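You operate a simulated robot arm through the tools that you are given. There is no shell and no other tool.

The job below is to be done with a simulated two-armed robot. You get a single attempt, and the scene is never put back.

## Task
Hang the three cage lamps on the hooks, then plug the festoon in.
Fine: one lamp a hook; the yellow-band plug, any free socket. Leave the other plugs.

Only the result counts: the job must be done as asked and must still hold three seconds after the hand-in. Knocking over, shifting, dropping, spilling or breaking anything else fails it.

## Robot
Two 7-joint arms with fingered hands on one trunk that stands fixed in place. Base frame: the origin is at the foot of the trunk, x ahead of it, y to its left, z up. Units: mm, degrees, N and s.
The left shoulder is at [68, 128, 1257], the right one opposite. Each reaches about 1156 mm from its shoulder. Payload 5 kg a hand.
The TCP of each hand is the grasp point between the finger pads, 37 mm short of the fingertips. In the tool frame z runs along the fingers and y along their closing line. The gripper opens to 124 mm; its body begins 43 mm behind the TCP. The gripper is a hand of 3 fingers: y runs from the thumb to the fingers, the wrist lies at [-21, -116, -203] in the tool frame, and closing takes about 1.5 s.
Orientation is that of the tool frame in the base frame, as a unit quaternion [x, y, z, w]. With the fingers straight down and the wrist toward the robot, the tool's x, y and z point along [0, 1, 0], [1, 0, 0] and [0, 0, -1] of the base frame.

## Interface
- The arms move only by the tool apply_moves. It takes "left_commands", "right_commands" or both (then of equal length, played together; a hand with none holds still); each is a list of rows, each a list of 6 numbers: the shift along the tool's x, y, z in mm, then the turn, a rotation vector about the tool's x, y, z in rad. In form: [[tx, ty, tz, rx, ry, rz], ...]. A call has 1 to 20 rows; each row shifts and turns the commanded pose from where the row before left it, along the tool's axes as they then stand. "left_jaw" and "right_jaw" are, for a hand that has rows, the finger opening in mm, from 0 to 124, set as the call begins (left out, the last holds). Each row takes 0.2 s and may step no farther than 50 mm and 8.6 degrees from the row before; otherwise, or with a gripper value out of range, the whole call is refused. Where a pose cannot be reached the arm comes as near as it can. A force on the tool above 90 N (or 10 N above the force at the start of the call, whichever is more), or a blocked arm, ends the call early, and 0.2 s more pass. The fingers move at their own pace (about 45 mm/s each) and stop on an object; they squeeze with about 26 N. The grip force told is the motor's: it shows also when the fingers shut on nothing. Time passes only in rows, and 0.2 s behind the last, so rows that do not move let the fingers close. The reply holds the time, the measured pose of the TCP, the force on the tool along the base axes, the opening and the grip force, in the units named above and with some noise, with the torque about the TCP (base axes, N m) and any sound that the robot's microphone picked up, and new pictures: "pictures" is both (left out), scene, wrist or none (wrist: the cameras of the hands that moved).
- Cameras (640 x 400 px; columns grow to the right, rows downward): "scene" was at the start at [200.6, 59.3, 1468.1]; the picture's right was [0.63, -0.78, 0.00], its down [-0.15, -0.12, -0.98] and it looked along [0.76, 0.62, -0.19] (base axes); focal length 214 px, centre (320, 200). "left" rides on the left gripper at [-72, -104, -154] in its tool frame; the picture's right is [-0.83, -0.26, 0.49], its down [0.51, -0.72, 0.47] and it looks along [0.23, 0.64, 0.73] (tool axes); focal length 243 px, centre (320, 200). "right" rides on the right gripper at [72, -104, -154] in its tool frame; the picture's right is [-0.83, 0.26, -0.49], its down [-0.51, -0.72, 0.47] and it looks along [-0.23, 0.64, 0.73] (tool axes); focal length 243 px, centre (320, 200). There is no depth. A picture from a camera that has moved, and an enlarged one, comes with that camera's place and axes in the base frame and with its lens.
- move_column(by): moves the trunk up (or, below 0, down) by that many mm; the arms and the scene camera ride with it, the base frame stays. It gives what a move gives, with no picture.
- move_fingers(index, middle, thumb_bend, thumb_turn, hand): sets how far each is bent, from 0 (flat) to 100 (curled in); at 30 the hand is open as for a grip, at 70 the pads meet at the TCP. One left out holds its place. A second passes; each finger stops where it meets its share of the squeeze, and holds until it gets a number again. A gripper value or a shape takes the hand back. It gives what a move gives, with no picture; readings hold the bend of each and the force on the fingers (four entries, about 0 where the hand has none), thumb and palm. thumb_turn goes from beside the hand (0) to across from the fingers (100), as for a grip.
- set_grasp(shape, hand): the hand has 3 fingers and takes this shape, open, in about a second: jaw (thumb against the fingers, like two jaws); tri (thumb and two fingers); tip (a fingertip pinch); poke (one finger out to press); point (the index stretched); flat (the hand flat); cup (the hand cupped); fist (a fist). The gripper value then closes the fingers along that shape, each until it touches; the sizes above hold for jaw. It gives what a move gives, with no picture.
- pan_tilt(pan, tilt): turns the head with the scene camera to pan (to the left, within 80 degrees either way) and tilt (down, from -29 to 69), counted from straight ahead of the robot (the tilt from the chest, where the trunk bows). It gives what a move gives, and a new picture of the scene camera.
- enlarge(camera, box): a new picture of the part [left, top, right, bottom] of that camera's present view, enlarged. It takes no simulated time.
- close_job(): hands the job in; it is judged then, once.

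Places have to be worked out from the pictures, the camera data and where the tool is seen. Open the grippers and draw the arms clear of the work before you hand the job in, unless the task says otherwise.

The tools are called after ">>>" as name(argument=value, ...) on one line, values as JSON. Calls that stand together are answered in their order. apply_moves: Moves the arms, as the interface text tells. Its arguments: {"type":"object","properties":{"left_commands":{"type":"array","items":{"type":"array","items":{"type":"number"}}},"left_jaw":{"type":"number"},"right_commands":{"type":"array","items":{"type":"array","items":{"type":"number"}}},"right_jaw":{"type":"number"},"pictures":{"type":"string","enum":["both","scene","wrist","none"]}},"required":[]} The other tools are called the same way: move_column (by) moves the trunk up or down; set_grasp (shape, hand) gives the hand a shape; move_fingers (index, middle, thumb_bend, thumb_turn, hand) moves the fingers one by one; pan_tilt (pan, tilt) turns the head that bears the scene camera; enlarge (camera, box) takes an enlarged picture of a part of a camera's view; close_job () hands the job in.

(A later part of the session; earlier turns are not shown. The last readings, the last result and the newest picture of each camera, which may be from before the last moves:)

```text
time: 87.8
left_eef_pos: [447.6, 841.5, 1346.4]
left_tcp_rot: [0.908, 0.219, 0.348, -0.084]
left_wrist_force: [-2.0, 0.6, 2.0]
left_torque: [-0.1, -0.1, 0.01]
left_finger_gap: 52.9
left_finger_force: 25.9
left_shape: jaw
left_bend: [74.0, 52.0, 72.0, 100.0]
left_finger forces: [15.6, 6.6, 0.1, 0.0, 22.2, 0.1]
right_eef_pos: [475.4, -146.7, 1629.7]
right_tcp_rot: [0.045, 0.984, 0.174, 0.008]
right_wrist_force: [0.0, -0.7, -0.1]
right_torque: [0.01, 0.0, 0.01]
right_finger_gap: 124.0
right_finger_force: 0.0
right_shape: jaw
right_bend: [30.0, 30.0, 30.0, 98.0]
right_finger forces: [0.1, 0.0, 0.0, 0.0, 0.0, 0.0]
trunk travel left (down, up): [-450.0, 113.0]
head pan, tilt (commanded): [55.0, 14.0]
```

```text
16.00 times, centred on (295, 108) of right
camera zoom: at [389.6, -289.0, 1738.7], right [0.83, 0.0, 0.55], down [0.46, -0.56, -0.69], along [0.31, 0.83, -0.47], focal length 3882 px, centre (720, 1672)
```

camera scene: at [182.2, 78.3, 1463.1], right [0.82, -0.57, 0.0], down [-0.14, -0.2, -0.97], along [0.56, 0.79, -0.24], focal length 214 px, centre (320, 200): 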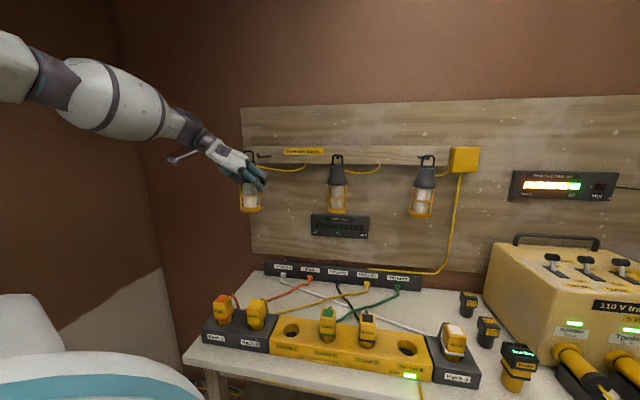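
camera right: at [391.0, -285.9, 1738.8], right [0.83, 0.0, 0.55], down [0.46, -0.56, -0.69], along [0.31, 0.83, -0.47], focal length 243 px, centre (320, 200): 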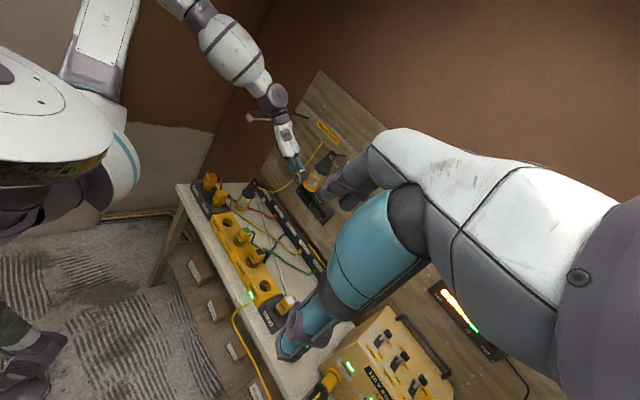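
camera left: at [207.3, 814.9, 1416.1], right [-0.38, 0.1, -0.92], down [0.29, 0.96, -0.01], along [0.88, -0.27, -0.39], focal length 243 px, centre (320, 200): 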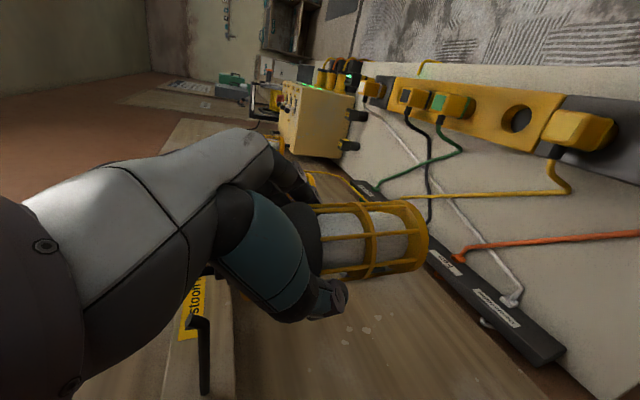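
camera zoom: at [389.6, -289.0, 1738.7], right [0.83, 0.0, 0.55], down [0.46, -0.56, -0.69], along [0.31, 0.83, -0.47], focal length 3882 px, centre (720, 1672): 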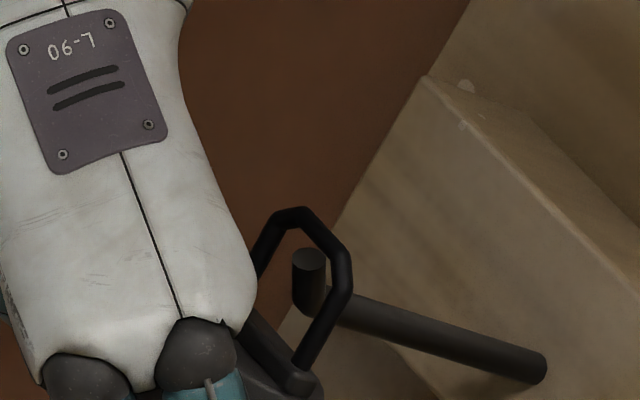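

There is a small upward reaction, probably the bar grazing the peg top. I raise 3 mm and look.

>>> apply_moves(left_commands=[[1.0, 0, -1.1, 0, 0, 0], [1.0, 0, -1.1, 0, 0, 0], [0, 0, 0, 0, 0, 0]], pictures="none")

>>> enlarge(camera="scene", box=[243, 144, 283, 170])

>>> enlarge(camera="right", box=[280, 96, 310, 120])

>>> enlarge(camera="left", box=[120, 200, 340, 400])

```text
time: 88.6
left_eef_pos: [448.5, 841.0, 1350.1]
left_tcp_rot: [0.907, 0.219, 0.349, -0.083]
left_wrist_force: [-0.1, 0.0, -3.5]
left_torque: [-0.01, 0.04, -0.02]
left_finger_gap: 53.0
left_finger_force: 25.9
left_shape: jaw
left_bend: [74.0, 52.0, 72.0, 100.0]
left_finger forces: [15.9, 6.6, 0.0, 0.0, 21.6, 0.1]
right_eef_pos: [476.0, -146.3, 1630.3]
right_tcp_rot: [0.045, 0.984, 0.173, 0.008]
right_wrist_force: [0.1, 0.0, -0.8]
right_torque: [0.04, -0.01, 0.01]
right_finger_gap: 124.0
right_finger_force: 0.1
right_shape: jaw
right_bend: [30.0, 30.0, 30.0, 98.0]
right_finger forces: [0.0, 0.1, 0.1, 0.0, 0.1, 0.1]
trunk travel left (down, up): [-450.0, 113.0]
head pan, tilt (commanded): [55.0, 14.0]
```

```text
15.38 times, centred on (263, 157) of scene
camera zoom: at [181.7, 77.5, 1463.3], right [0.82, -0.57, 0.0], down [-0.14, -0.2, -0.97], along [0.56, 0.79, -0.24], focal length 3300 px, centre (1197, 862)
```

zoom: 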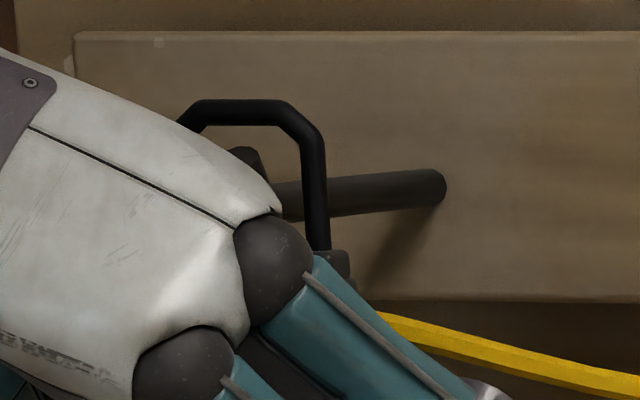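

```text
16.00 times, centred on (295, 108) of right
camera zoom: at [390.0, -288.8, 1738.6], right [0.83, 0.0, 0.55], down [0.46, -0.56, -0.69], along [0.31, 0.83, -0.47], focal length 3882 px, centre (720, 1672)
```

zoom: 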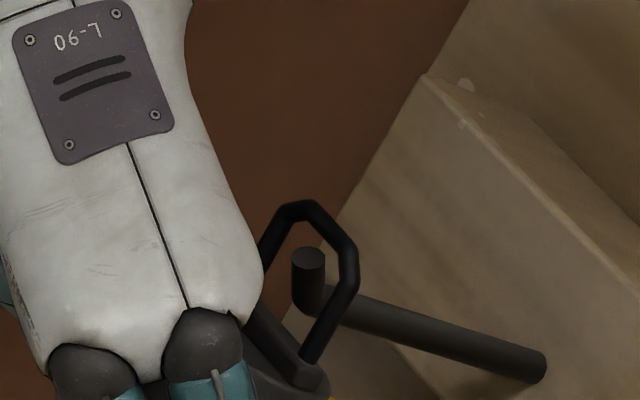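

```text
2.00 times, centred on (230, 300) of left
camera zoom: at [261.3, 863.1, 1415.6], right [-0.37, 0.1, -0.92], down [0.29, 0.96, -0.01], along [0.88, -0.27, -0.39], focal length 485 px, centre (500, 0)
```

zoom: 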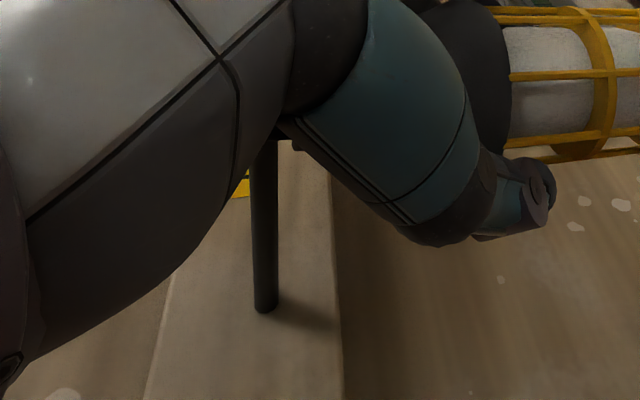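

The force is back to just the lamp's weight and the loop encloses the peg. This grasp is higher on the lamp, so the hand is nearer the hook; I advance just 8 mm so the bar clears the tip.

>>> apply_moves(left_commands=[[2.9, -0.9, 2.6, 0, 0, 0], [2.9, -0.9, 2.6, 0, 0, 0], [0, 0, 0, 0, 0, 0]], pictures="none")

>>> enlarge(camera="scene", box=[243, 144, 283, 170])

>>> enlarge(camera="right", box=[280, 96, 310, 120])

```text
time: 89.4
left_eef_pos: [454.0, 846.8, 1348.3]
left_tcp_rot: [0.907, 0.219, 0.349, -0.084]
left_wrist_force: [0.6, 0.0, -2.7]
left_torque: [-0.06, 0.02, 0.0]
left_finger_gap: 53.2
left_finger_force: 25.8
left_shape: jaw
left_bend: [74.0, 52.0, 72.0, 100.0]
left_finger forces: [15.9, 6.6, 0.0, 0.0, 21.6, 0.0]
right_eef_pos: [476.5, -146.8, 1628.8]
right_tcp_rot: [0.046, 0.984, 0.173, 0.007]
right_wrist_force: [0.7, -1.2, 0.0]
right_torque: [-0.01, -0.01, 0.02]
right_finger_gap: 123.9
right_finger_force: 0.0
right_shape: jaw
right_bend: [30.0, 30.0, 30.0, 98.0]
right_finger forces: [0.0, 0.0, 0.0, 0.1, 0.0, 0.0]
trunk travel left (down, up): [-450.0, 113.0]
head pan, tilt (commanded): [55.0, 14.0]
```

```text
15.38 times, centred on (263, 157) of scene
camera zoom: at [181.8, 77.5, 1463.3], right [0.82, -0.57, 0.0], down [-0.14, -0.2, -0.97], along [0.56, 0.79, -0.24], focal length 3300 px, centre (1197, 862)
```

zoom: 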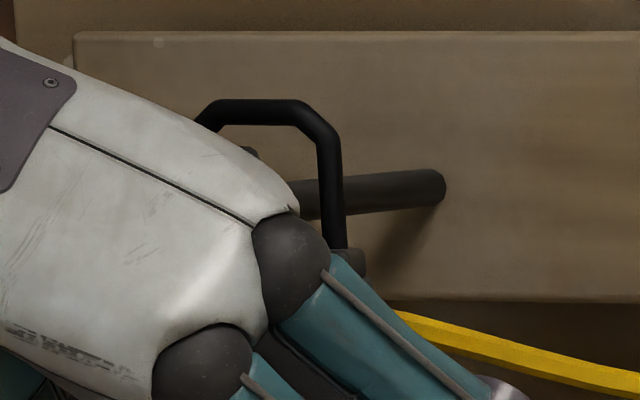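

```text
16.00 times, centred on (295, 108) of right
camera zoom: at [390.1, -288.8, 1738.6], right [0.83, 0.0, 0.55], down [0.46, -0.56, -0.69], along [0.31, 0.83, -0.47], focal length 3882 px, centre (720, 1672)
```

zoom: 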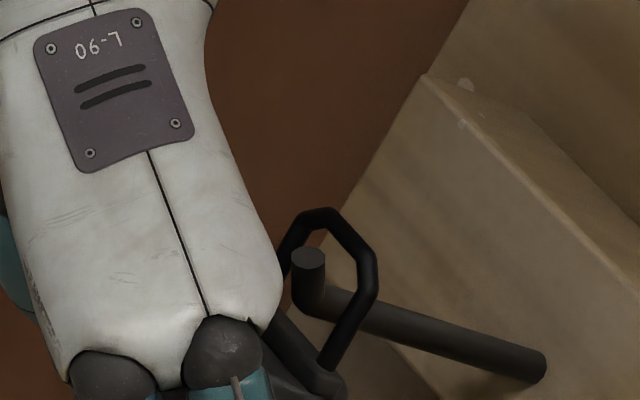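

The bar is about 6 mm past the tip's centre. I advance 6 mm more, watching for contact.

>>> apply_moves(left_commands=[[2.0, -1.7, 1.8, 0, 0, 0], [2.0, -1.7, 1.8, 0, 0, 0], [0, 0, 0, 0, 0, 0]], pictures="none")

>>> enlarge(camera="right", box=[280, 96, 310, 120])

```text
time: 90.2
left_eef_pos: [457.3, 853.0, 1349.9]
left_tcp_rot: [0.908, 0.218, 0.349, -0.084]
left_wrist_force: [-0.7, -0.4, -2.3]
left_torque: [0.05, 0.02, -0.01]
left_finger_gap: 52.7
left_finger_force: 25.4
left_shape: jaw
left_bend: [74.0, 52.0, 72.0, 100.0]
left_finger forces: [16.0, 6.6, 0.1, 0.0, 21.5, 0.0]
right_eef_pos: [475.0, -146.6, 1630.5]
right_tcp_rot: [0.046, 0.984, 0.174, 0.008]
right_wrist_force: [0.2, -0.1, -1.0]
right_torque: [0.01, 0.02, -0.01]
right_finger_gap: 123.8
right_finger_force: 0.0
right_shape: jaw
right_bend: [30.0, 30.0, 30.0, 98.0]
right_finger forces: [0.0, 0.0, 0.0, 0.0, 0.0, 0.0]
trunk travel left (down, up): [-450.0, 113.0]
head pan, tilt (commanded): [55.0, 14.0]
```

```text
16.00 times, centred on (295, 108) of right
camera zoom: at [390.2, -288.9, 1738.6], right [0.83, 0.0, 0.55], down [0.46, -0.56, -0.69], along [0.31, 0.83, -0.47], focal length 3882 px, centre (720, 1672)
```

zoom: 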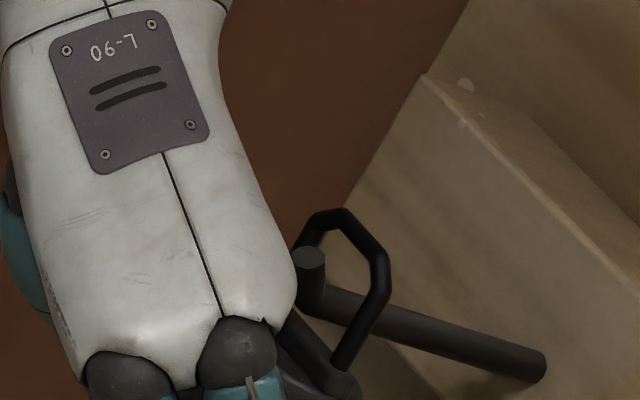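

No contact. I now lower 6 mm and check.

>>> apply_moves(left_commands=[[-1.3, 0, 1.5, 0, 0, 0], [-1.3, 0, 1.5, 0, 0, 0], [-1.3, 0, 1.5, 0, 0, 0], [0, 0, 0, 0, 0, 0]], pictures="none")

>>> enlarge(camera="right", box=[280, 96, 310, 120])

>>> enlarge(camera="scene", box=[243, 144, 283, 170])

```text
time: 91.2
left_eef_pos: [457.8, 852.9, 1343.4]
left_tcp_rot: [0.907, 0.219, 0.349, -0.084]
left_wrist_force: [0.9, -0.5, -3.1]
left_torque: [-0.02, 0.0, 0.02]
left_finger_gap: 52.9
left_finger_force: 26.2
left_shape: jaw
left_bend: [74.0, 52.0, 72.0, 100.0]
left_finger forces: [15.9, 6.6, 0.0, 0.0, 21.5, 0.0]
right_eef_pos: [474.6, -145.7, 1630.1]
right_tcp_rot: [0.045, 0.984, 0.174, 0.008]
right_wrist_force: [0.0, 0.0, -1.4]
right_torque: [0.0, -0.01, -0.01]
right_finger_gap: 123.8
right_finger_force: 0.0
right_shape: jaw
right_bend: [30.0, 30.0, 30.0, 98.0]
right_finger forces: [0.1, 0.0, 0.0, 0.1, 0.0, 0.0]
trunk travel left (down, up): [-450.0, 113.0]
head pan, tilt (commanded): [55.0, 14.0]
```

```text
16.00 times, centred on (295, 108) of right
camera zoom: at [390.3, -288.6, 1738.6], right [0.83, 0.0, 0.55], down [0.46, -0.56, -0.69], along [0.31, 0.83, -0.47], focal length 3882 px, centre (720, 1672)
```

zoom: 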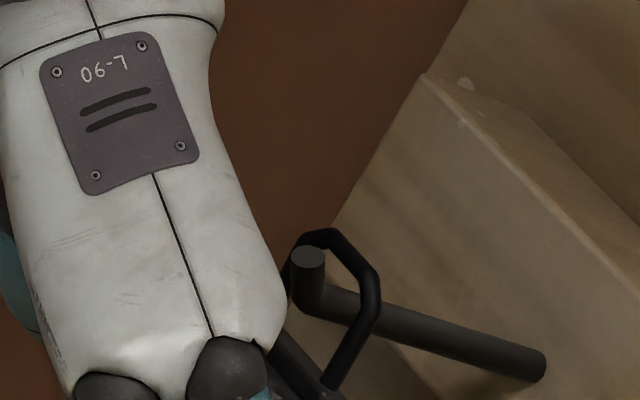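

```text
15.38 times, centred on (263, 157) of scene
camera zoom: at [182.0, 77.7, 1463.2], right [0.82, -0.57, 0.0], down [-0.14, -0.2, -0.97], along [0.56, 0.79, -0.24], focal length 3300 px, centre (1197, 862)
```

zoom: 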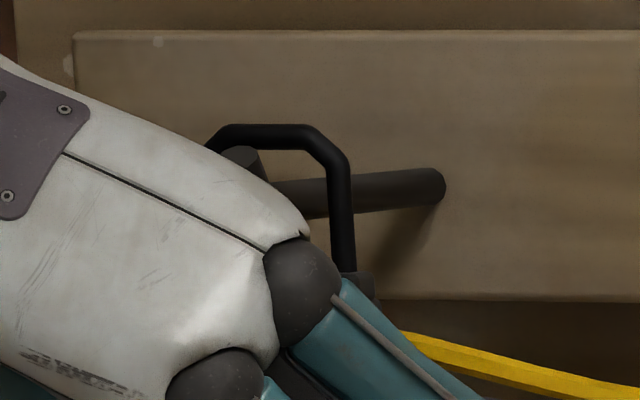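

The bar is dropping behind the tip, still free. I lower 5 mm more, then creep.

>>> apply_moves(left_commands=[[-1.1, 0, 1.25, 0, 0, 0], [-1.1, 0, 1.25, 0, 0, 0], [-1.1, 0, 1.25, 0, 0, 0], [0, 0, 0, 0, 0, 0]], pictures="none")

>>> enlarge(camera="right", box=[280, 96, 310, 120])

```text
time: 92.2
left_eef_pos: [458.9, 851.6, 1337.5]
left_tcp_rot: [0.908, 0.218, 0.349, -0.084]
left_wrist_force: [-0.7, 0.3, -2.9]
left_torque: [-0.01, 0.01, -0.02]
left_finger_gap: 52.8
left_finger_force: 25.6
left_shape: jaw
left_bend: [74.0, 52.0, 72.0, 100.0]
left_finger forces: [15.9, 6.5, 0.1, 0.0, 21.5, 0.0]
right_eef_pos: [476.0, -145.5, 1629.7]
right_tcp_rot: [0.045, 0.984, 0.174, 0.007]
right_wrist_force: [-0.4, 0.1, 0.1]
right_torque: [0.0, 0.0, 0.03]
right_finger_gap: 123.9
right_finger_force: 0.0
right_shape: jaw
right_bend: [30.0, 30.0, 30.0, 98.0]
right_finger forces: [0.2, 0.0, 0.0, 0.1, 0.0, 0.1]
trunk travel left (down, up): [-450.0, 113.0]
head pan, tilt (commanded): [55.0, 14.0]
```

```text
16.00 times, centred on (295, 108) of right
camera zoom: at [390.3, -288.6, 1738.6], right [0.83, 0.0, 0.55], down [0.46, -0.56, -0.69], along [0.31, 0.83, -0.47], focal length 3882 px, centre (720, 1672)
```

zoom: 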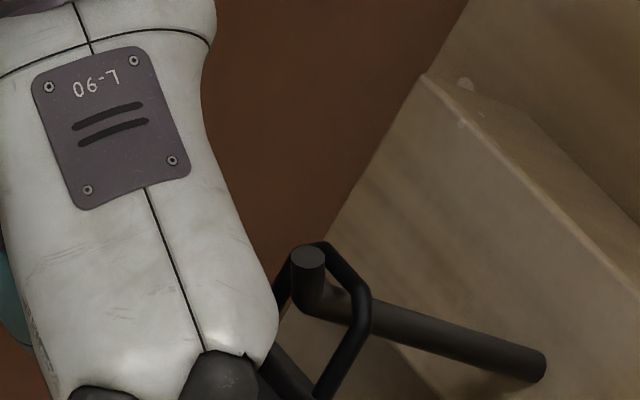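

The bar is just above the shaft, behind the tip. I lower in 1.2 mm steps.

>>> apply_moves(left_commands=[[-0.8, 0, 0.9, 0, 0, 0], [-0.8, 0, 0.9, 0, 0, 0], [0, 0, 0, 0, 0, 0]], pictures="none")

```text
time: 93.0
left_eef_pos: [458.1, 851.6, 1337.0]
left_tcp_rot: [0.907, 0.219, 0.349, -0.084]
left_wrist_force: [0.1, -0.2, -0.2]
left_torque: [0.01, -0.02, -0.03]
left_finger_gap: 52.8
left_finger_force: 26.2
left_shape: jaw
left_bend: [74.0, 52.0, 72.0, 100.0]
left_finger forces: [15.7, 6.8, 0.0, 0.0, 21.6, 0.0]
right_eef_pos: [475.6, -145.6, 1630.0]
right_tcp_rot: [0.046, 0.984, 0.173, 0.008]
right_wrist_force: [-0.6, 0.0, 0.5]
right_torque: [0.01, -0.01, 0.02]
right_finger_gap: 123.8
right_finger_force: 0.0
right_shape: jaw
right_bend: [30.0, 30.0, 30.0, 98.0]
right_finger forces: [0.0, 0.1, 0.0, 0.1, 0.1, 0.1]
trunk travel left (down, up): [-450.0, 113.0]
head pan, tilt (commanded): [55.0, 14.0]
```

The weight has transferred (force near zero). I check both views before opening.

>>> enlarge(camera="right", box=[284, 100, 309, 120])

>>> enlarge(camera="scene", box=[243, 144, 283, 170])

```text
16.00 times, centred on (296, 110) of right
camera zoom: at [390.0, -289.0, 1738.6], right [0.83, 0.0, 0.55], down [0.46, -0.56, -0.69], along [0.31, 0.83, -0.47], focal length 3882 px, centre (696, 1640)
```

zoom: 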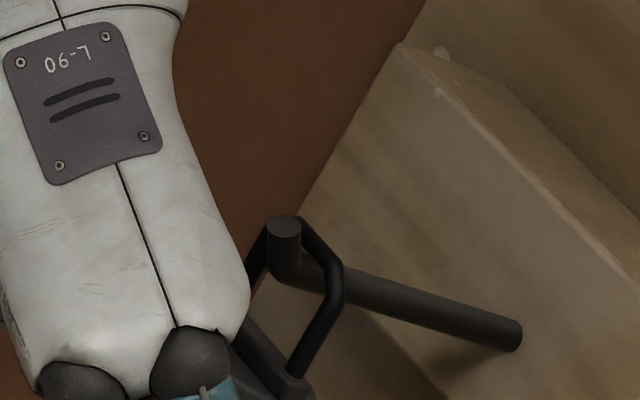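

```text
15.38 times, centred on (263, 157) of scene
camera zoom: at [181.7, 77.3, 1463.3], right [0.82, -0.57, 0.0], down [-0.14, -0.2, -0.97], along [0.56, 0.79, -0.24], focal length 3300 px, centre (1197, 862)
```

zoom: 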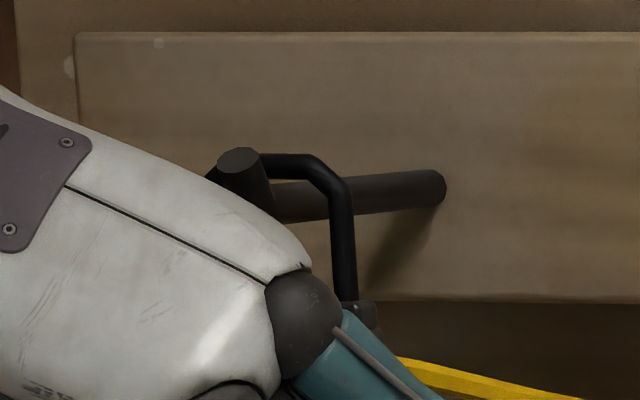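

The bar sits on the shaft behind the upturned tip in both views. I open the hand.

>>> apply_moves(left_commands=[[0, 0, 0, 0, 0, 0], [0, 0, 0, 0, 0, 0], [0, 0, 0, 0, 0, 0], [0, 0, 0, 0, 0, 0], [0, 0, 0, 0, 0, 0], [0, 0, 0, 0, 0, 0], [0, 0, 0, 0, 0, 0]], left_jaw=124, pictures="none")

>>> enlarge(camera="right", box=[260, 90, 330, 150])

>>> enlarge(camera="scene", box=[215, 130, 305, 230])

```text
time: 94.6
left_eef_pos: [458.1, 852.3, 1337.5]
left_tcp_rot: [0.908, 0.219, 0.348, -0.085]
left_wrist_force: [-0.4, -0.7, 0.6]
left_torque: [-0.01, 0.01, 0.01]
left_finger_gap: 123.7
left_finger_force: 0.1
left_shape: jaw
left_bend: [30.0, 30.0, 30.0, 98.0]
left_finger forces: [0.1, 0.0, 0.1, 0.0, 0.0, 0.0]
right_eef_pos: [474.7, -146.3, 1629.6]
right_tcp_rot: [0.046, 0.984, 0.173, 0.008]
right_wrist_force: [-0.7, -0.1, -0.2]
right_torque: [0.01, 0.02, -0.01]
right_finger_gap: 123.9
right_finger_force: 0.0
right_shape: jaw
right_bend: [30.0, 30.0, 30.0, 98.0]
right_finger forces: [0.1, 0.1, 0.1, 0.1, 0.1, 0.1]
trunk travel left (down, up): [-450.0, 113.0]
head pan, tilt (commanded): [55.0, 14.0]
```

```text
6.67 times, centred on (295, 120) of right
camera zoom: at [390.0, -289.1, 1738.6], right [0.83, 0.0, 0.55], down [0.46, -0.56, -0.69], along [0.31, 0.83, -0.47], focal length 1618 px, centre (487, 733)
```

zoom: 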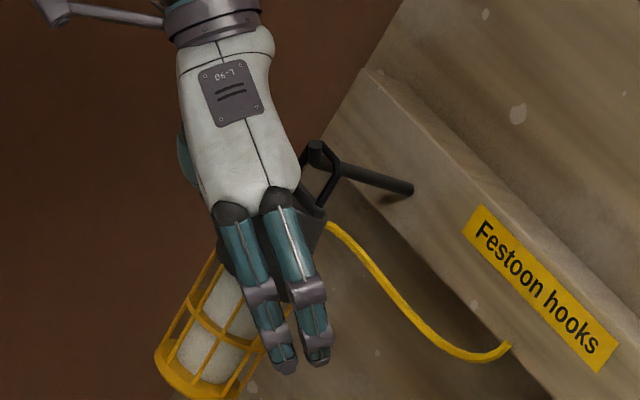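

```text
4.00 times, centred on (260, 180) of scene
camera zoom: at [181.7, 77.3, 1463.3], right [0.82, -0.57, 0.0], down [-0.14, -0.2, -0.97], along [0.56, 0.79, -0.24], focal length 858 px, centre (560, 280)
```

zoom: 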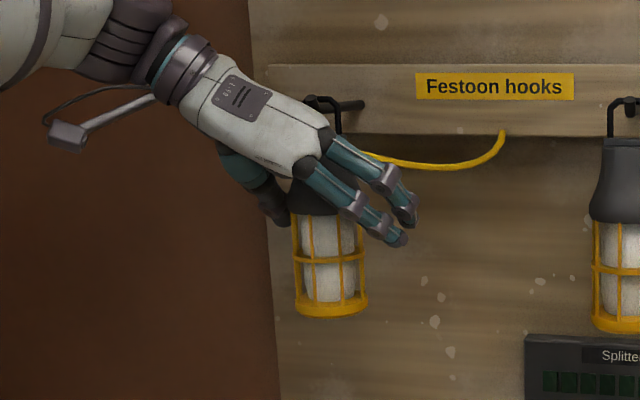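

Lamp 1 hangs. I retract the hand straight back along its heading.

>>> apply_moves(left_commands=[[-7, 0, -5, 0, 0, 0], [-10, 0, -9, 0, 0, 0], [-15, 0, -13.5, 0, 0, 0], [-22, 0, -20, 0, 0, 0], [-26, 0, -23.4, 0, 0, 0], [-26, 0, -23.4, 0, 0, 0], [-10, 0, -30, 0, 0, 0]], pictures="both")

>>> enlarge(camera="scene", box=[225, 130, 455, 240])

>>> enlarge(camera="right", box=[260, 90, 330, 150])

```text
time: 96.2
left_eef_pos: [306.8, 773.5, 1354.6]
left_tcp_rot: [0.907, 0.219, 0.349, -0.084]
left_wrist_force: [-2.0, -0.4, -0.5]
left_torque: [0.01, -0.01, 0.03]
left_finger_gap: 123.5
left_finger_force: 0.1
left_shape: jaw
left_bend: [30.0, 30.0, 30.0, 98.0]
left_finger forces: [0.0, 0.0, 0.0, 0.1, 0.1, 0.1]
right_eef_pos: [474.5, -148.5, 1629.6]
right_tcp_rot: [0.046, 0.984, 0.174, 0.009]
right_wrist_force: [-0.6, -0.2, 0.2]
right_torque: [0.02, 0.0, 0.0]
right_finger_gap: 124.0
right_finger_force: 0.0
right_shape: jaw
right_bend: [30.0, 30.0, 30.0, 98.0]
right_finger forces: [0.0, 0.0, 0.1, 0.0, 0.0, 0.0]
trunk travel left (down, up): [-450.0, 113.0]
head pan, tilt (commanded): [55.0, 14.0]
camera scene: at [180.4, 75.4, 1463.6], right [0.82, -0.57, 0.0], down [-0.14, -0.2, -0.97], along [0.56, 0.8, -0.24], focal length 214 px, centre (320, 200)
camera left: at [118.9, 793.7, 1419.7], right [-0.37, 0.1, -0.92], down [0.29, 0.96, -0.01], along [0.88, -0.27, -0.39], focal length 243 px, centre (320, 200)
```

scene: 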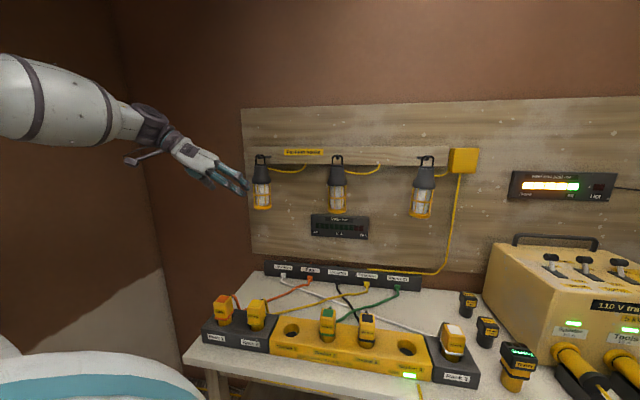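
left: 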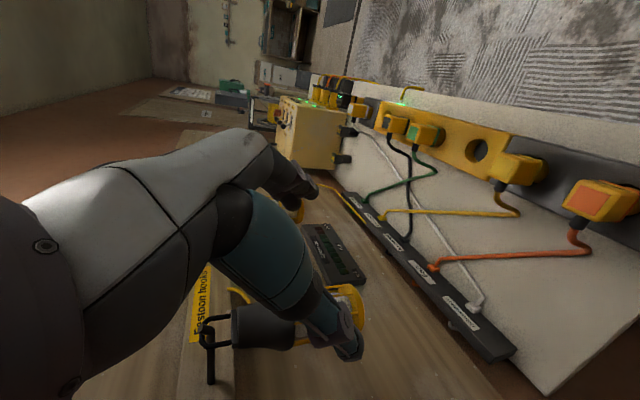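

```text
2.78 times, centred on (340, 185) of scene
camera zoom: at [180.4, 75.4, 1463.6], right [0.82, -0.57, 0.0], down [-0.14, -0.2, -0.97], along [0.56, 0.8, -0.24], focal length 597 px, centre (264, 242)
```

zoom: 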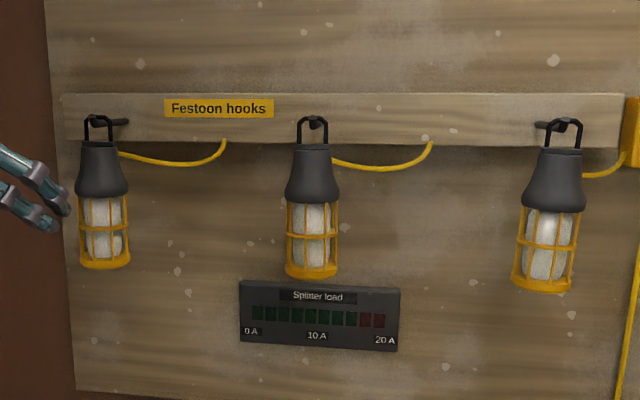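

```text
6.67 times, centred on (295, 120) of right
camera zoom: at [388.2, -291.5, 1738.7], right [0.83, 0.0, 0.55], down [0.46, -0.56, -0.69], along [0.31, 0.83, -0.47], focal length 1618 px, centre (487, 733)
```

zoom: 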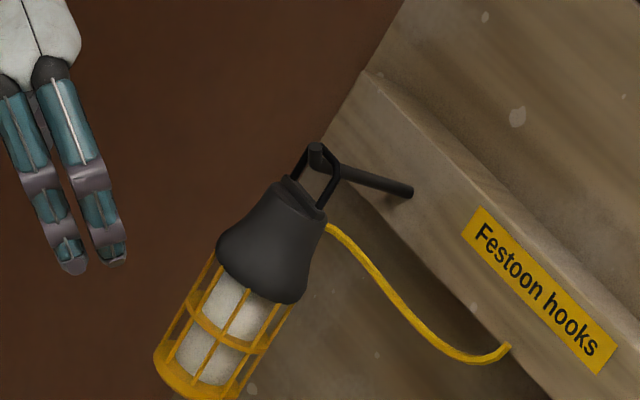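

All three lamps hang on their hooks. Now the plug: I look closely at the yellow-band Festoon plug in Rack 2 and free Socket 1 from both cameras.

>>> enlarge(camera="scene", box=[225, 285, 315, 350])

>>> enlarge(camera="right", box=[195, 165, 265, 235])

>>> enlarge(camera="left", box=[440, 100, 640, 260])

>>> pan_tilt(pan=62, tilt=32)

```text
6.15 times, centred on (270, 318) of scene
camera zoom: at [180.4, 75.4, 1463.6], right [0.82, -0.57, 0.0], down [-0.14, -0.2, -0.97], along [0.56, 0.8, -0.24], focal length 1320 px, centre (628, -523)
```

zoom: 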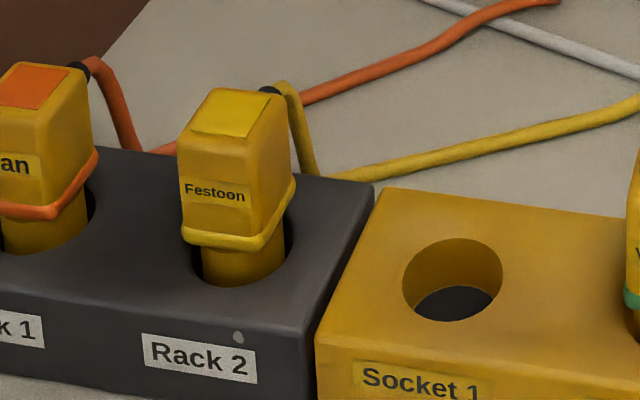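

```text
5.71 times, centred on (230, 200) of right
camera zoom: at [388.2, -291.5, 1738.7], right [0.83, 0.0, 0.55], down [0.46, -0.56, -0.69], along [0.31, 0.83, -0.47], focal length 1386 px, centre (834, 200)
```

zoom: 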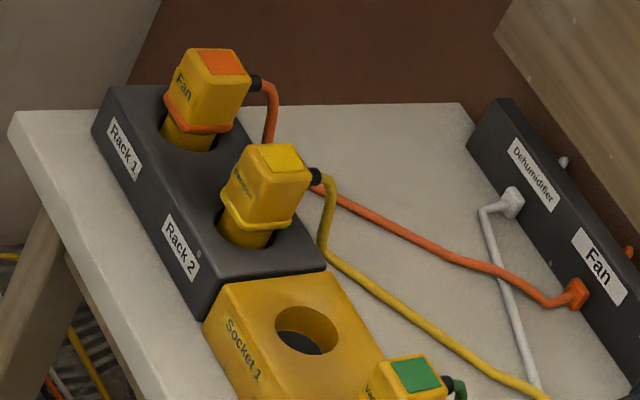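

```text
2.50 times, centred on (540, 180) of left
camera zoom: at [118.9, 793.7, 1419.7], right [-0.37, 0.1, -0.92], down [0.29, 0.96, -0.01], along [0.88, -0.27, -0.39], focal length 606 px, centre (-230, 250)
```

zoom: 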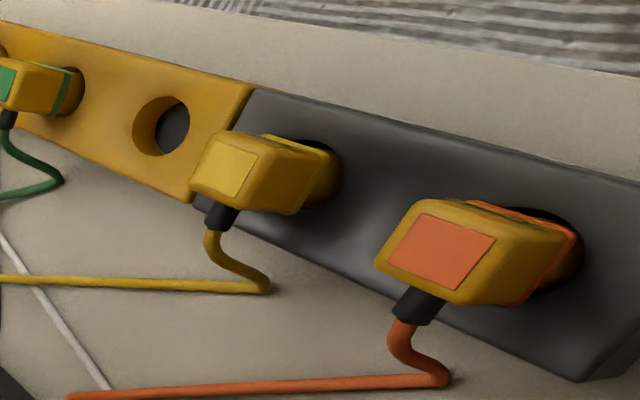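

```text
time: 97.0
left_eef_pos: [308.5, 774.8, 1351.9]
left_tcp_rot: [0.908, 0.218, 0.348, -0.084]
left_wrist_force: [-0.2, 0.8, -0.2]
left_torque: [0.0, 0.02, 0.0]
left_finger_gap: 123.6
left_finger_force: 0.1
left_shape: jaw
left_bend: [30.0, 30.0, 30.0, 98.0]
left_finger forces: [0.1, 0.0, 0.0, 0.0, 0.1, 0.0]
right_eef_pos: [476.3, -146.1, 1628.8]
right_tcp_rot: [0.045, 0.984, 0.173, 0.007]
right_wrist_force: [0.2, 0.0, -0.4]
right_torque: [0.0, 0.03, 0.0]
right_finger_gap: 123.8
right_finger_force: 0.1
right_shape: jaw
right_bend: [30.0, 30.0, 30.0, 98.0]
right_finger forces: [0.0, 0.0, 0.1, 0.0, 0.0, 0.0]
trunk travel left (down, up): [-450.0, 113.0]
head pan, tilt (commanded): [62.0, 32.0]
camera scene: at [170.6, 80.2, 1434.3], right [0.88, -0.47, 0.0], down [-0.25, -0.47, -0.85], along [0.4, 0.75, -0.53], focal length 214 px, centre (320, 200)
```

scene: 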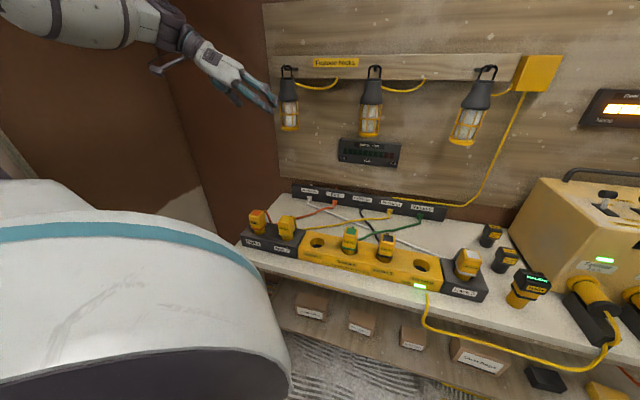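

Now from the steeper head angle I zoom on the Festoon plug and Socket 1.

>>> enlarge(camera="scene", box=[265, 200, 345, 265])

>>> enlarge(camera="right", box=[205, 180, 250, 225])

>>> enlarge(camera="scene", box=[270, 200, 310, 240])

```text
6.15 times, centred on (305, 232) of scene
camera zoom: at [170.6, 80.2, 1434.3], right [0.88, -0.47, 0.0], down [-0.25, -0.47, -0.85], along [0.4, 0.75, -0.53], focal length 1320 px, centre (412, 0)
```

zoom: 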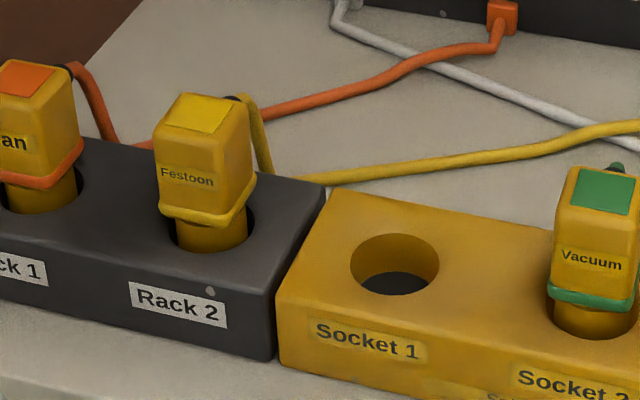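

```text
8.89 times, centred on (228, 202) of right
camera zoom: at [390.5, -288.6, 1738.5], right [0.83, 0.0, 0.55], down [0.46, -0.56, -0.69], along [0.31, 0.83, -0.47], focal length 2157 px, centre (1142, 178)
```

zoom: 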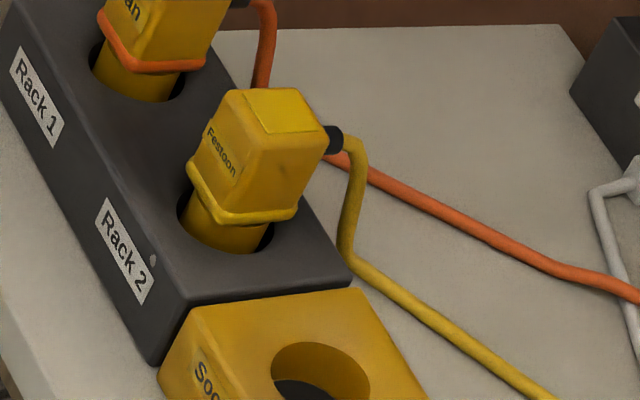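

```text
10.00 times, centred on (290, 220) of scene
camera zoom: at [170.6, 80.2, 1434.3], right [0.88, -0.47, 0.0], down [-0.25, -0.47, -0.85], along [0.4, 0.75, -0.53], focal length 2145 px, centre (620, 0)
```

zoom: 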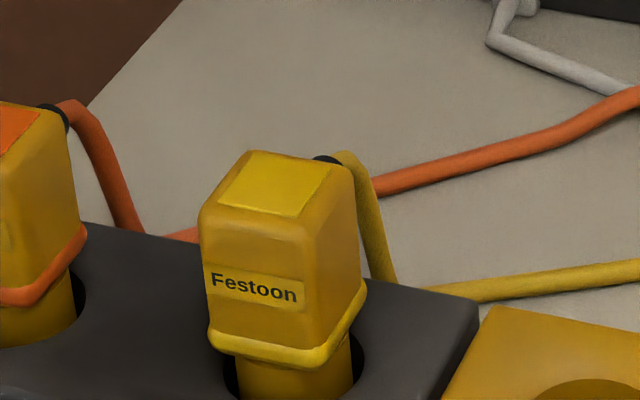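

To get the exact Rack 2 → Socket 1 displacement I'll compare identical features of the Festoon, Vacuum and Extractor plugs. I zoom on each of them in both views.

>>> enlarge(camera="scene", box=[275, 207, 315, 247])

>>> enlarge(camera="scene", box=[330, 220, 370, 260])

>>> enlarge(camera="scene", box=[365, 228, 405, 268])

>>> enlarge(camera="scene", box=[300, 225, 340, 265])

```text
10.00 times, centred on (295, 227) of scene
camera zoom: at [170.6, 80.2, 1434.3], right [0.88, -0.47, 0.0], down [-0.25, -0.47, -0.85], along [0.4, 0.75, -0.53], focal length 2145 px, centre (570, -70)
```

zoom: 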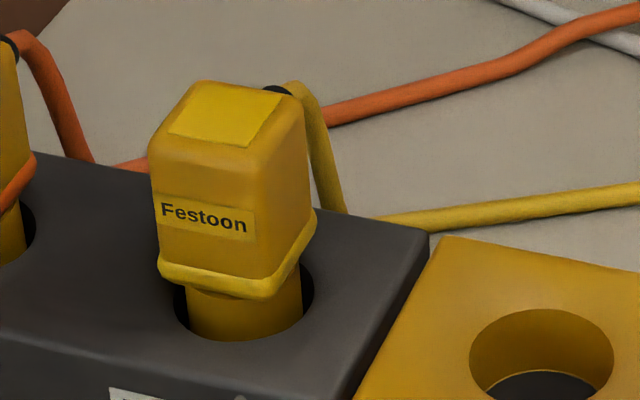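

```text
10.00 times, centred on (350, 240) of scene
camera zoom: at [170.6, 80.2, 1434.3], right [0.88, -0.47, 0.0], down [-0.25, -0.47, -0.85], along [0.4, 0.75, -0.53], focal length 2145 px, centre (20, -200)
```

zoom: 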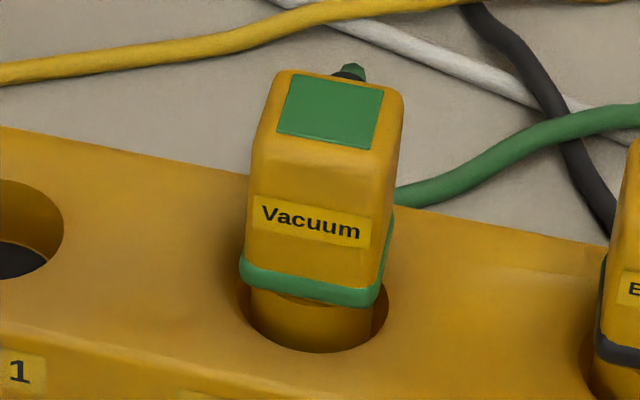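

```text
10.00 times, centred on (385, 248) of scene
camera zoom: at [170.6, 80.2, 1434.3], right [0.88, -0.47, 0.0], down [-0.25, -0.47, -0.85], along [0.4, 0.75, -0.53], focal length 2145 px, centre (-330, -280)
```

zoom: 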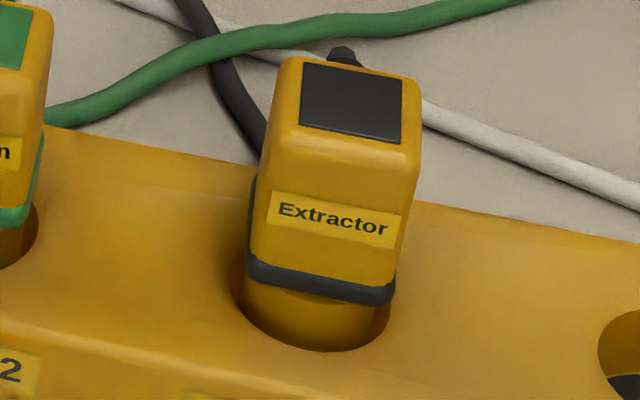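

```text
10.00 times, centred on (320, 245) of scene
camera zoom: at [170.6, 80.2, 1434.3], right [0.88, -0.47, 0.0], down [-0.25, -0.47, -0.85], along [0.4, 0.75, -0.53], focal length 2145 px, centre (320, -250)
```

zoom: 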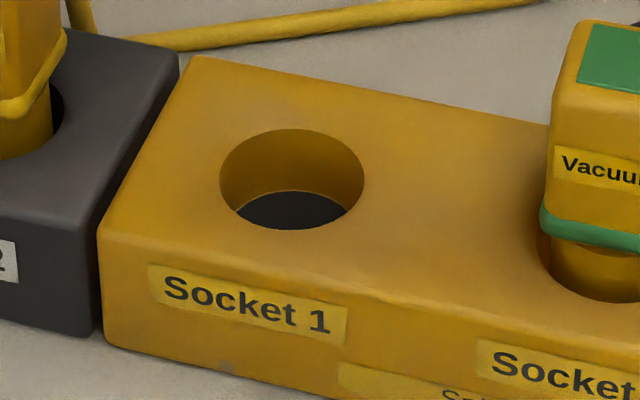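

The plug tops line up at one common height and equal pitch: Socket 1 is exactly one pitch (≈117 mm) to the right of Rack 2, same depth. I turn the left hand to point straight down and hover above the Festoon plug with the jaw partly closed to 90 mm.

>>> apply_moves(left_commands=[[0, 0, 0, 0, -0.1459, 0], [0, 0, 0, 0, -0.1459, 0], [0, 0, 0, 0, -0.1459, 0], [0, 0, 0, 0, -0.1459, 0], [0, 0, 0, 0, -0.1459, 0], [0, 0, 0, 0, 0, -0.105], [0, 0, 0, 0, 0, -0.105], [0, 0, 0, 0, 0, -0.104], [-6.8, 16.4, 33.7, 0, 0, 0], [-6.8, 16.4, 33.7, 0, 0, 0], [-6.8, 16.4, 33.7, 0, 0, 0], [-6.8, 16.4, 33.7, 0, 0, 0], [-6.8, 16.4, 33.7, 0, 0, 0], [-6.8, 16.4, 33.7, 0, 0, 0], [0, 0, 0, 0, 0, 0]], left_jaw=90, pictures="both")

```text
time: 100.2
left_eef_pos: [349.3, 675.4, 1148.9]
left_tcp_rot: [0.923, 0.384, 0.002, 0.001]
left_wrist_force: [0.5, -0.3, -1.1]
left_torque: [0.01, -0.01, -0.01]
left_finger_gap: 90.5
left_finger_force: 0.1
left_shape: jaw
left_bend: [27.0, 36.0, 56.0, 99.0]
left_finger forces: [0.1, 0.1, 0.0, 0.0, 0.0, 0.0]
right_eef_pos: [475.0, -146.2, 1629.7]
right_tcp_rot: [0.044, 0.984, 0.173, 0.008]
right_wrist_force: [0.2, -0.1, -0.5]
right_torque: [-0.01, 0.0, 0.04]
right_finger_gap: 123.7
right_finger_force: 0.1
right_shape: jaw
right_bend: [30.0, 30.0, 30.0, 98.0]
right_finger forces: [0.0, 0.0, 0.0, 0.1, 0.0, 0.0]
trunk travel left (down, up): [-450.0, 113.0]
head pan, tilt (commanded): [62.0, 32.0]
camera scene: at [169.8, 79.7, 1434.4], right [0.88, -0.47, 0.0], down [-0.25, -0.47, -0.85], along [0.4, 0.75, -0.53], focal length 214 px, centre (320, 200)
camera left: at [223.4, 697.3, 1303.8], right [-0.77, -0.4, -0.5], down [-0.15, 0.87, -0.47], along [0.62, -0.29, -0.73], focal length 243 px, centre (320, 200)
```

scene: 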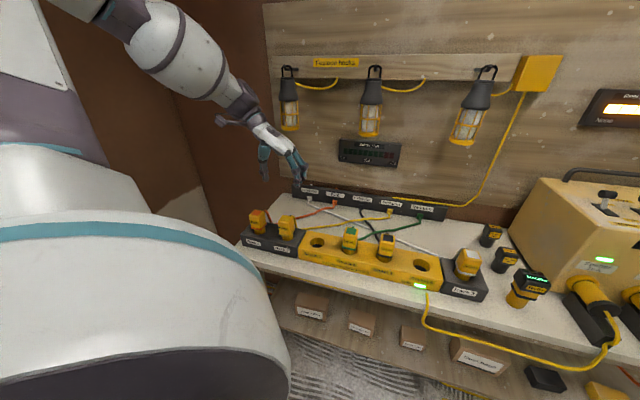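
left: 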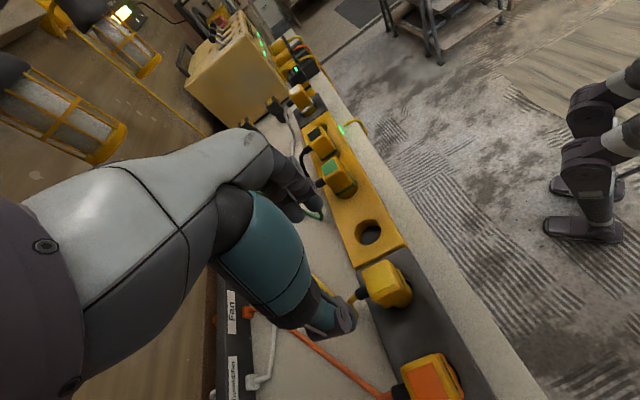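

The hand hovers straight down over the plug. I zoom in on the left wrist view and the other two to check alignment.

>>> enlarge(camera="left", box=[330, 230, 450, 330])

>>> enlarge(camera="scene", box=[245, 140, 325, 260])

>>> enlarge(camera="right", box=[180, 120, 280, 230])

```text
4.00 times, centred on (390, 280) of left
camera zoom: at [223.4, 697.3, 1303.8], right [-0.77, -0.4, -0.5], down [-0.15, 0.87, -0.47], along [0.62, -0.29, -0.73], focal length 970 px, centre (40, -120)
```

zoom: 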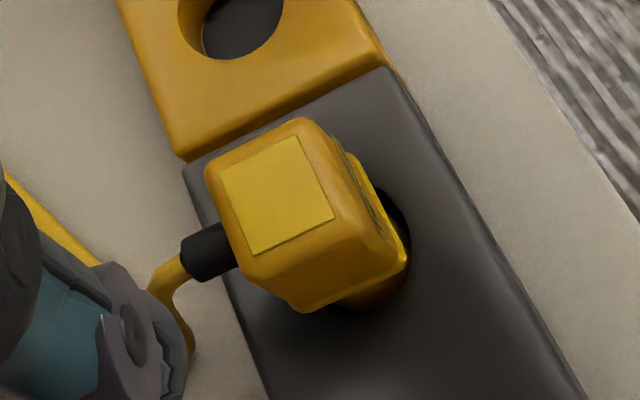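

```text
3.33 times, centred on (285, 200) of scene
camera zoom: at [169.8, 79.7, 1434.4], right [0.88, -0.47, 0.0], down [-0.25, -0.47, -0.85], along [0.4, 0.75, -0.53], focal length 715 px, centre (437, 200)
```

zoom: 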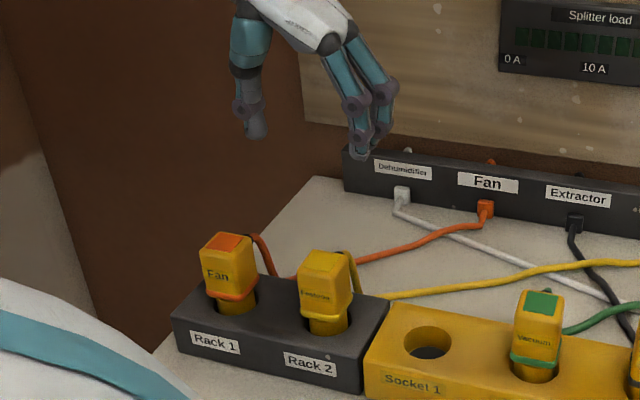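

```text
3.64 times, centred on (230, 175) of right
camera zoom: at [389.5, -289.3, 1738.7], right [0.83, 0.0, 0.55], down [0.46, -0.56, -0.69], along [0.31, 0.83, -0.47], focal length 882 px, centre (647, 291)
```

zoom: 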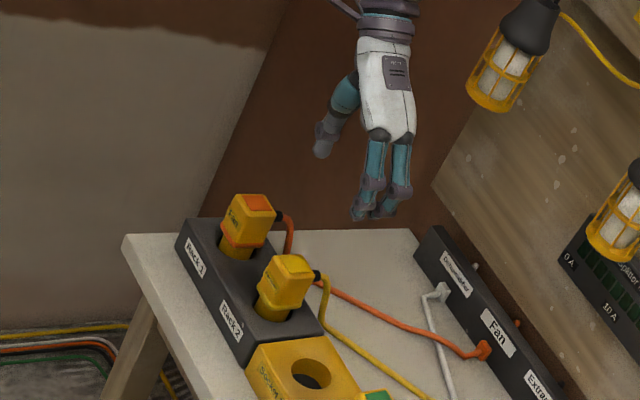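

From the wrist view the plug's label centre is 8.6 mm toward the robot and 8.4 mm right of my TCP axis, and it's square to the tool. I correct that and descend to z≈1010.

>>> apply_moves(left_commands=[[-8.6, 8.4, 20, 0, 0, 0], [0, 0, 40, 0, 0, 0], [0, 0, 40, 0, 0, 0], [0, 0, 39, 0, 0, 0], [0, 0, 0, 0, 0, 0], [0, 0, 0, 0, 0, 0]], pictures="wrist")

>>> enlarge(camera="left", box=[270, 190, 430, 330])

>>> enlarge(camera="scene", box=[250, 170, 330, 260])

>>> enlarge(camera="right", box=[190, 140, 270, 230])

```text
time: 101.6
left_eef_pos: [348.5, 663.7, 1010.6]
left_tcp_rot: [0.924, 0.384, 0.001, 0.0]
left_wrist_force: [0.2, -0.3, 0.6]
left_torque: [0.0, 0.0, 0.02]
left_finger_gap: 90.2
left_finger_force: 0.0
left_shape: jaw
left_bend: [27.0, 36.0, 56.0, 99.0]
left_finger forces: [0.0, 0.1, 0.0, 0.0, 0.0, 0.0]
right_eef_pos: [475.3, -146.4, 1630.1]
right_tcp_rot: [0.046, 0.984, 0.173, 0.008]
right_wrist_force: [-0.9, 0.5, -0.5]
right_torque: [-0.01, 0.03, 0.01]
right_finger_gap: 123.9
right_finger_force: 0.1
right_shape: jaw
right_bend: [30.0, 30.0, 30.0, 98.0]
right_finger forces: [0.1, 0.0, 0.0, 0.0, 0.0, 0.1]
trunk travel left (down, up): [-450.0, 113.0]
head pan, tilt (commanded): [62.0, 32.0]
camera left: at [222.4, 686.1, 1164.1], right [-0.77, -0.4, -0.5], down [-0.15, 0.87, -0.47], along [0.62, -0.29, -0.73], focal length 243 px, centre (320, 200)
```

left: 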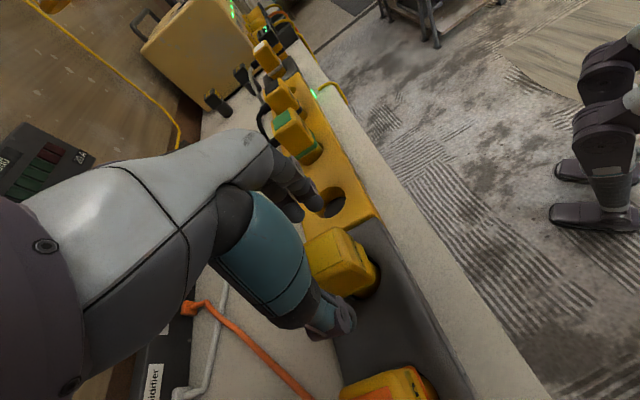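

```text
2.86 times, centred on (350, 260) of left
camera zoom: at [222.4, 686.1, 1164.1], right [-0.77, -0.4, -0.5], down [-0.15, 0.87, -0.47], along [0.62, -0.29, -0.73], focal length 693 px, centre (234, 29)
```

zoom: 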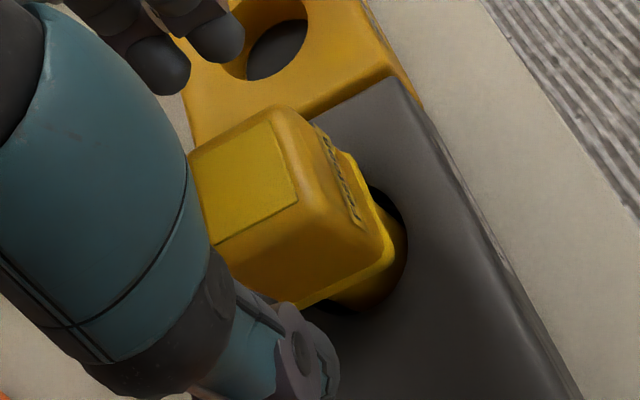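

```text
4.44 times, centred on (290, 215) of scene
camera zoom: at [170.0, 79.5, 1434.4], right [0.88, -0.47, 0.0], down [-0.25, -0.47, -0.85], along [0.4, 0.75, -0.53], focal length 953 px, centre (453, 133)
```

zoom: 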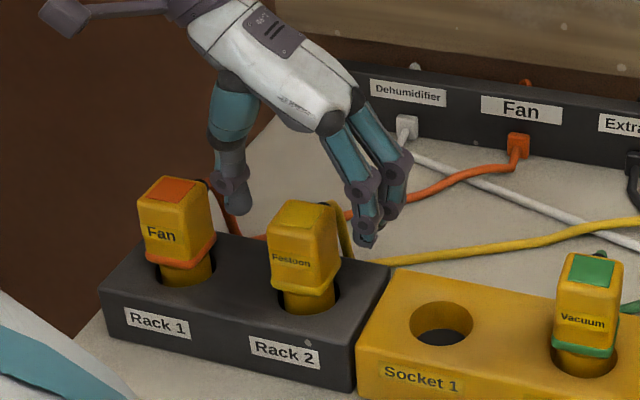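

```text
4.44 times, centred on (230, 185) of right
camera zoom: at [389.7, -289.6, 1738.6], right [0.83, 0.0, 0.55], down [0.46, -0.56, -0.69], along [0.31, 0.83, -0.47], focal length 1078 px, centre (720, 267)
```

zoom: 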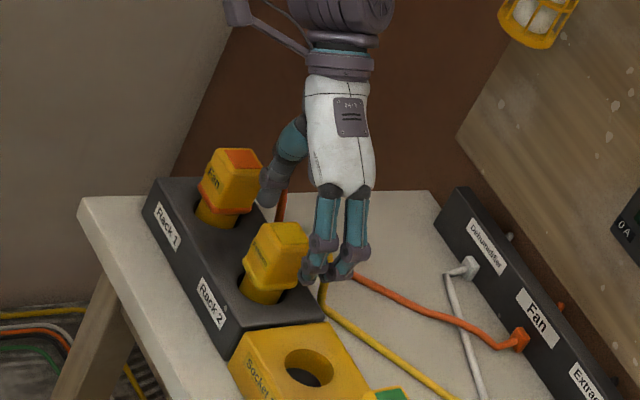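

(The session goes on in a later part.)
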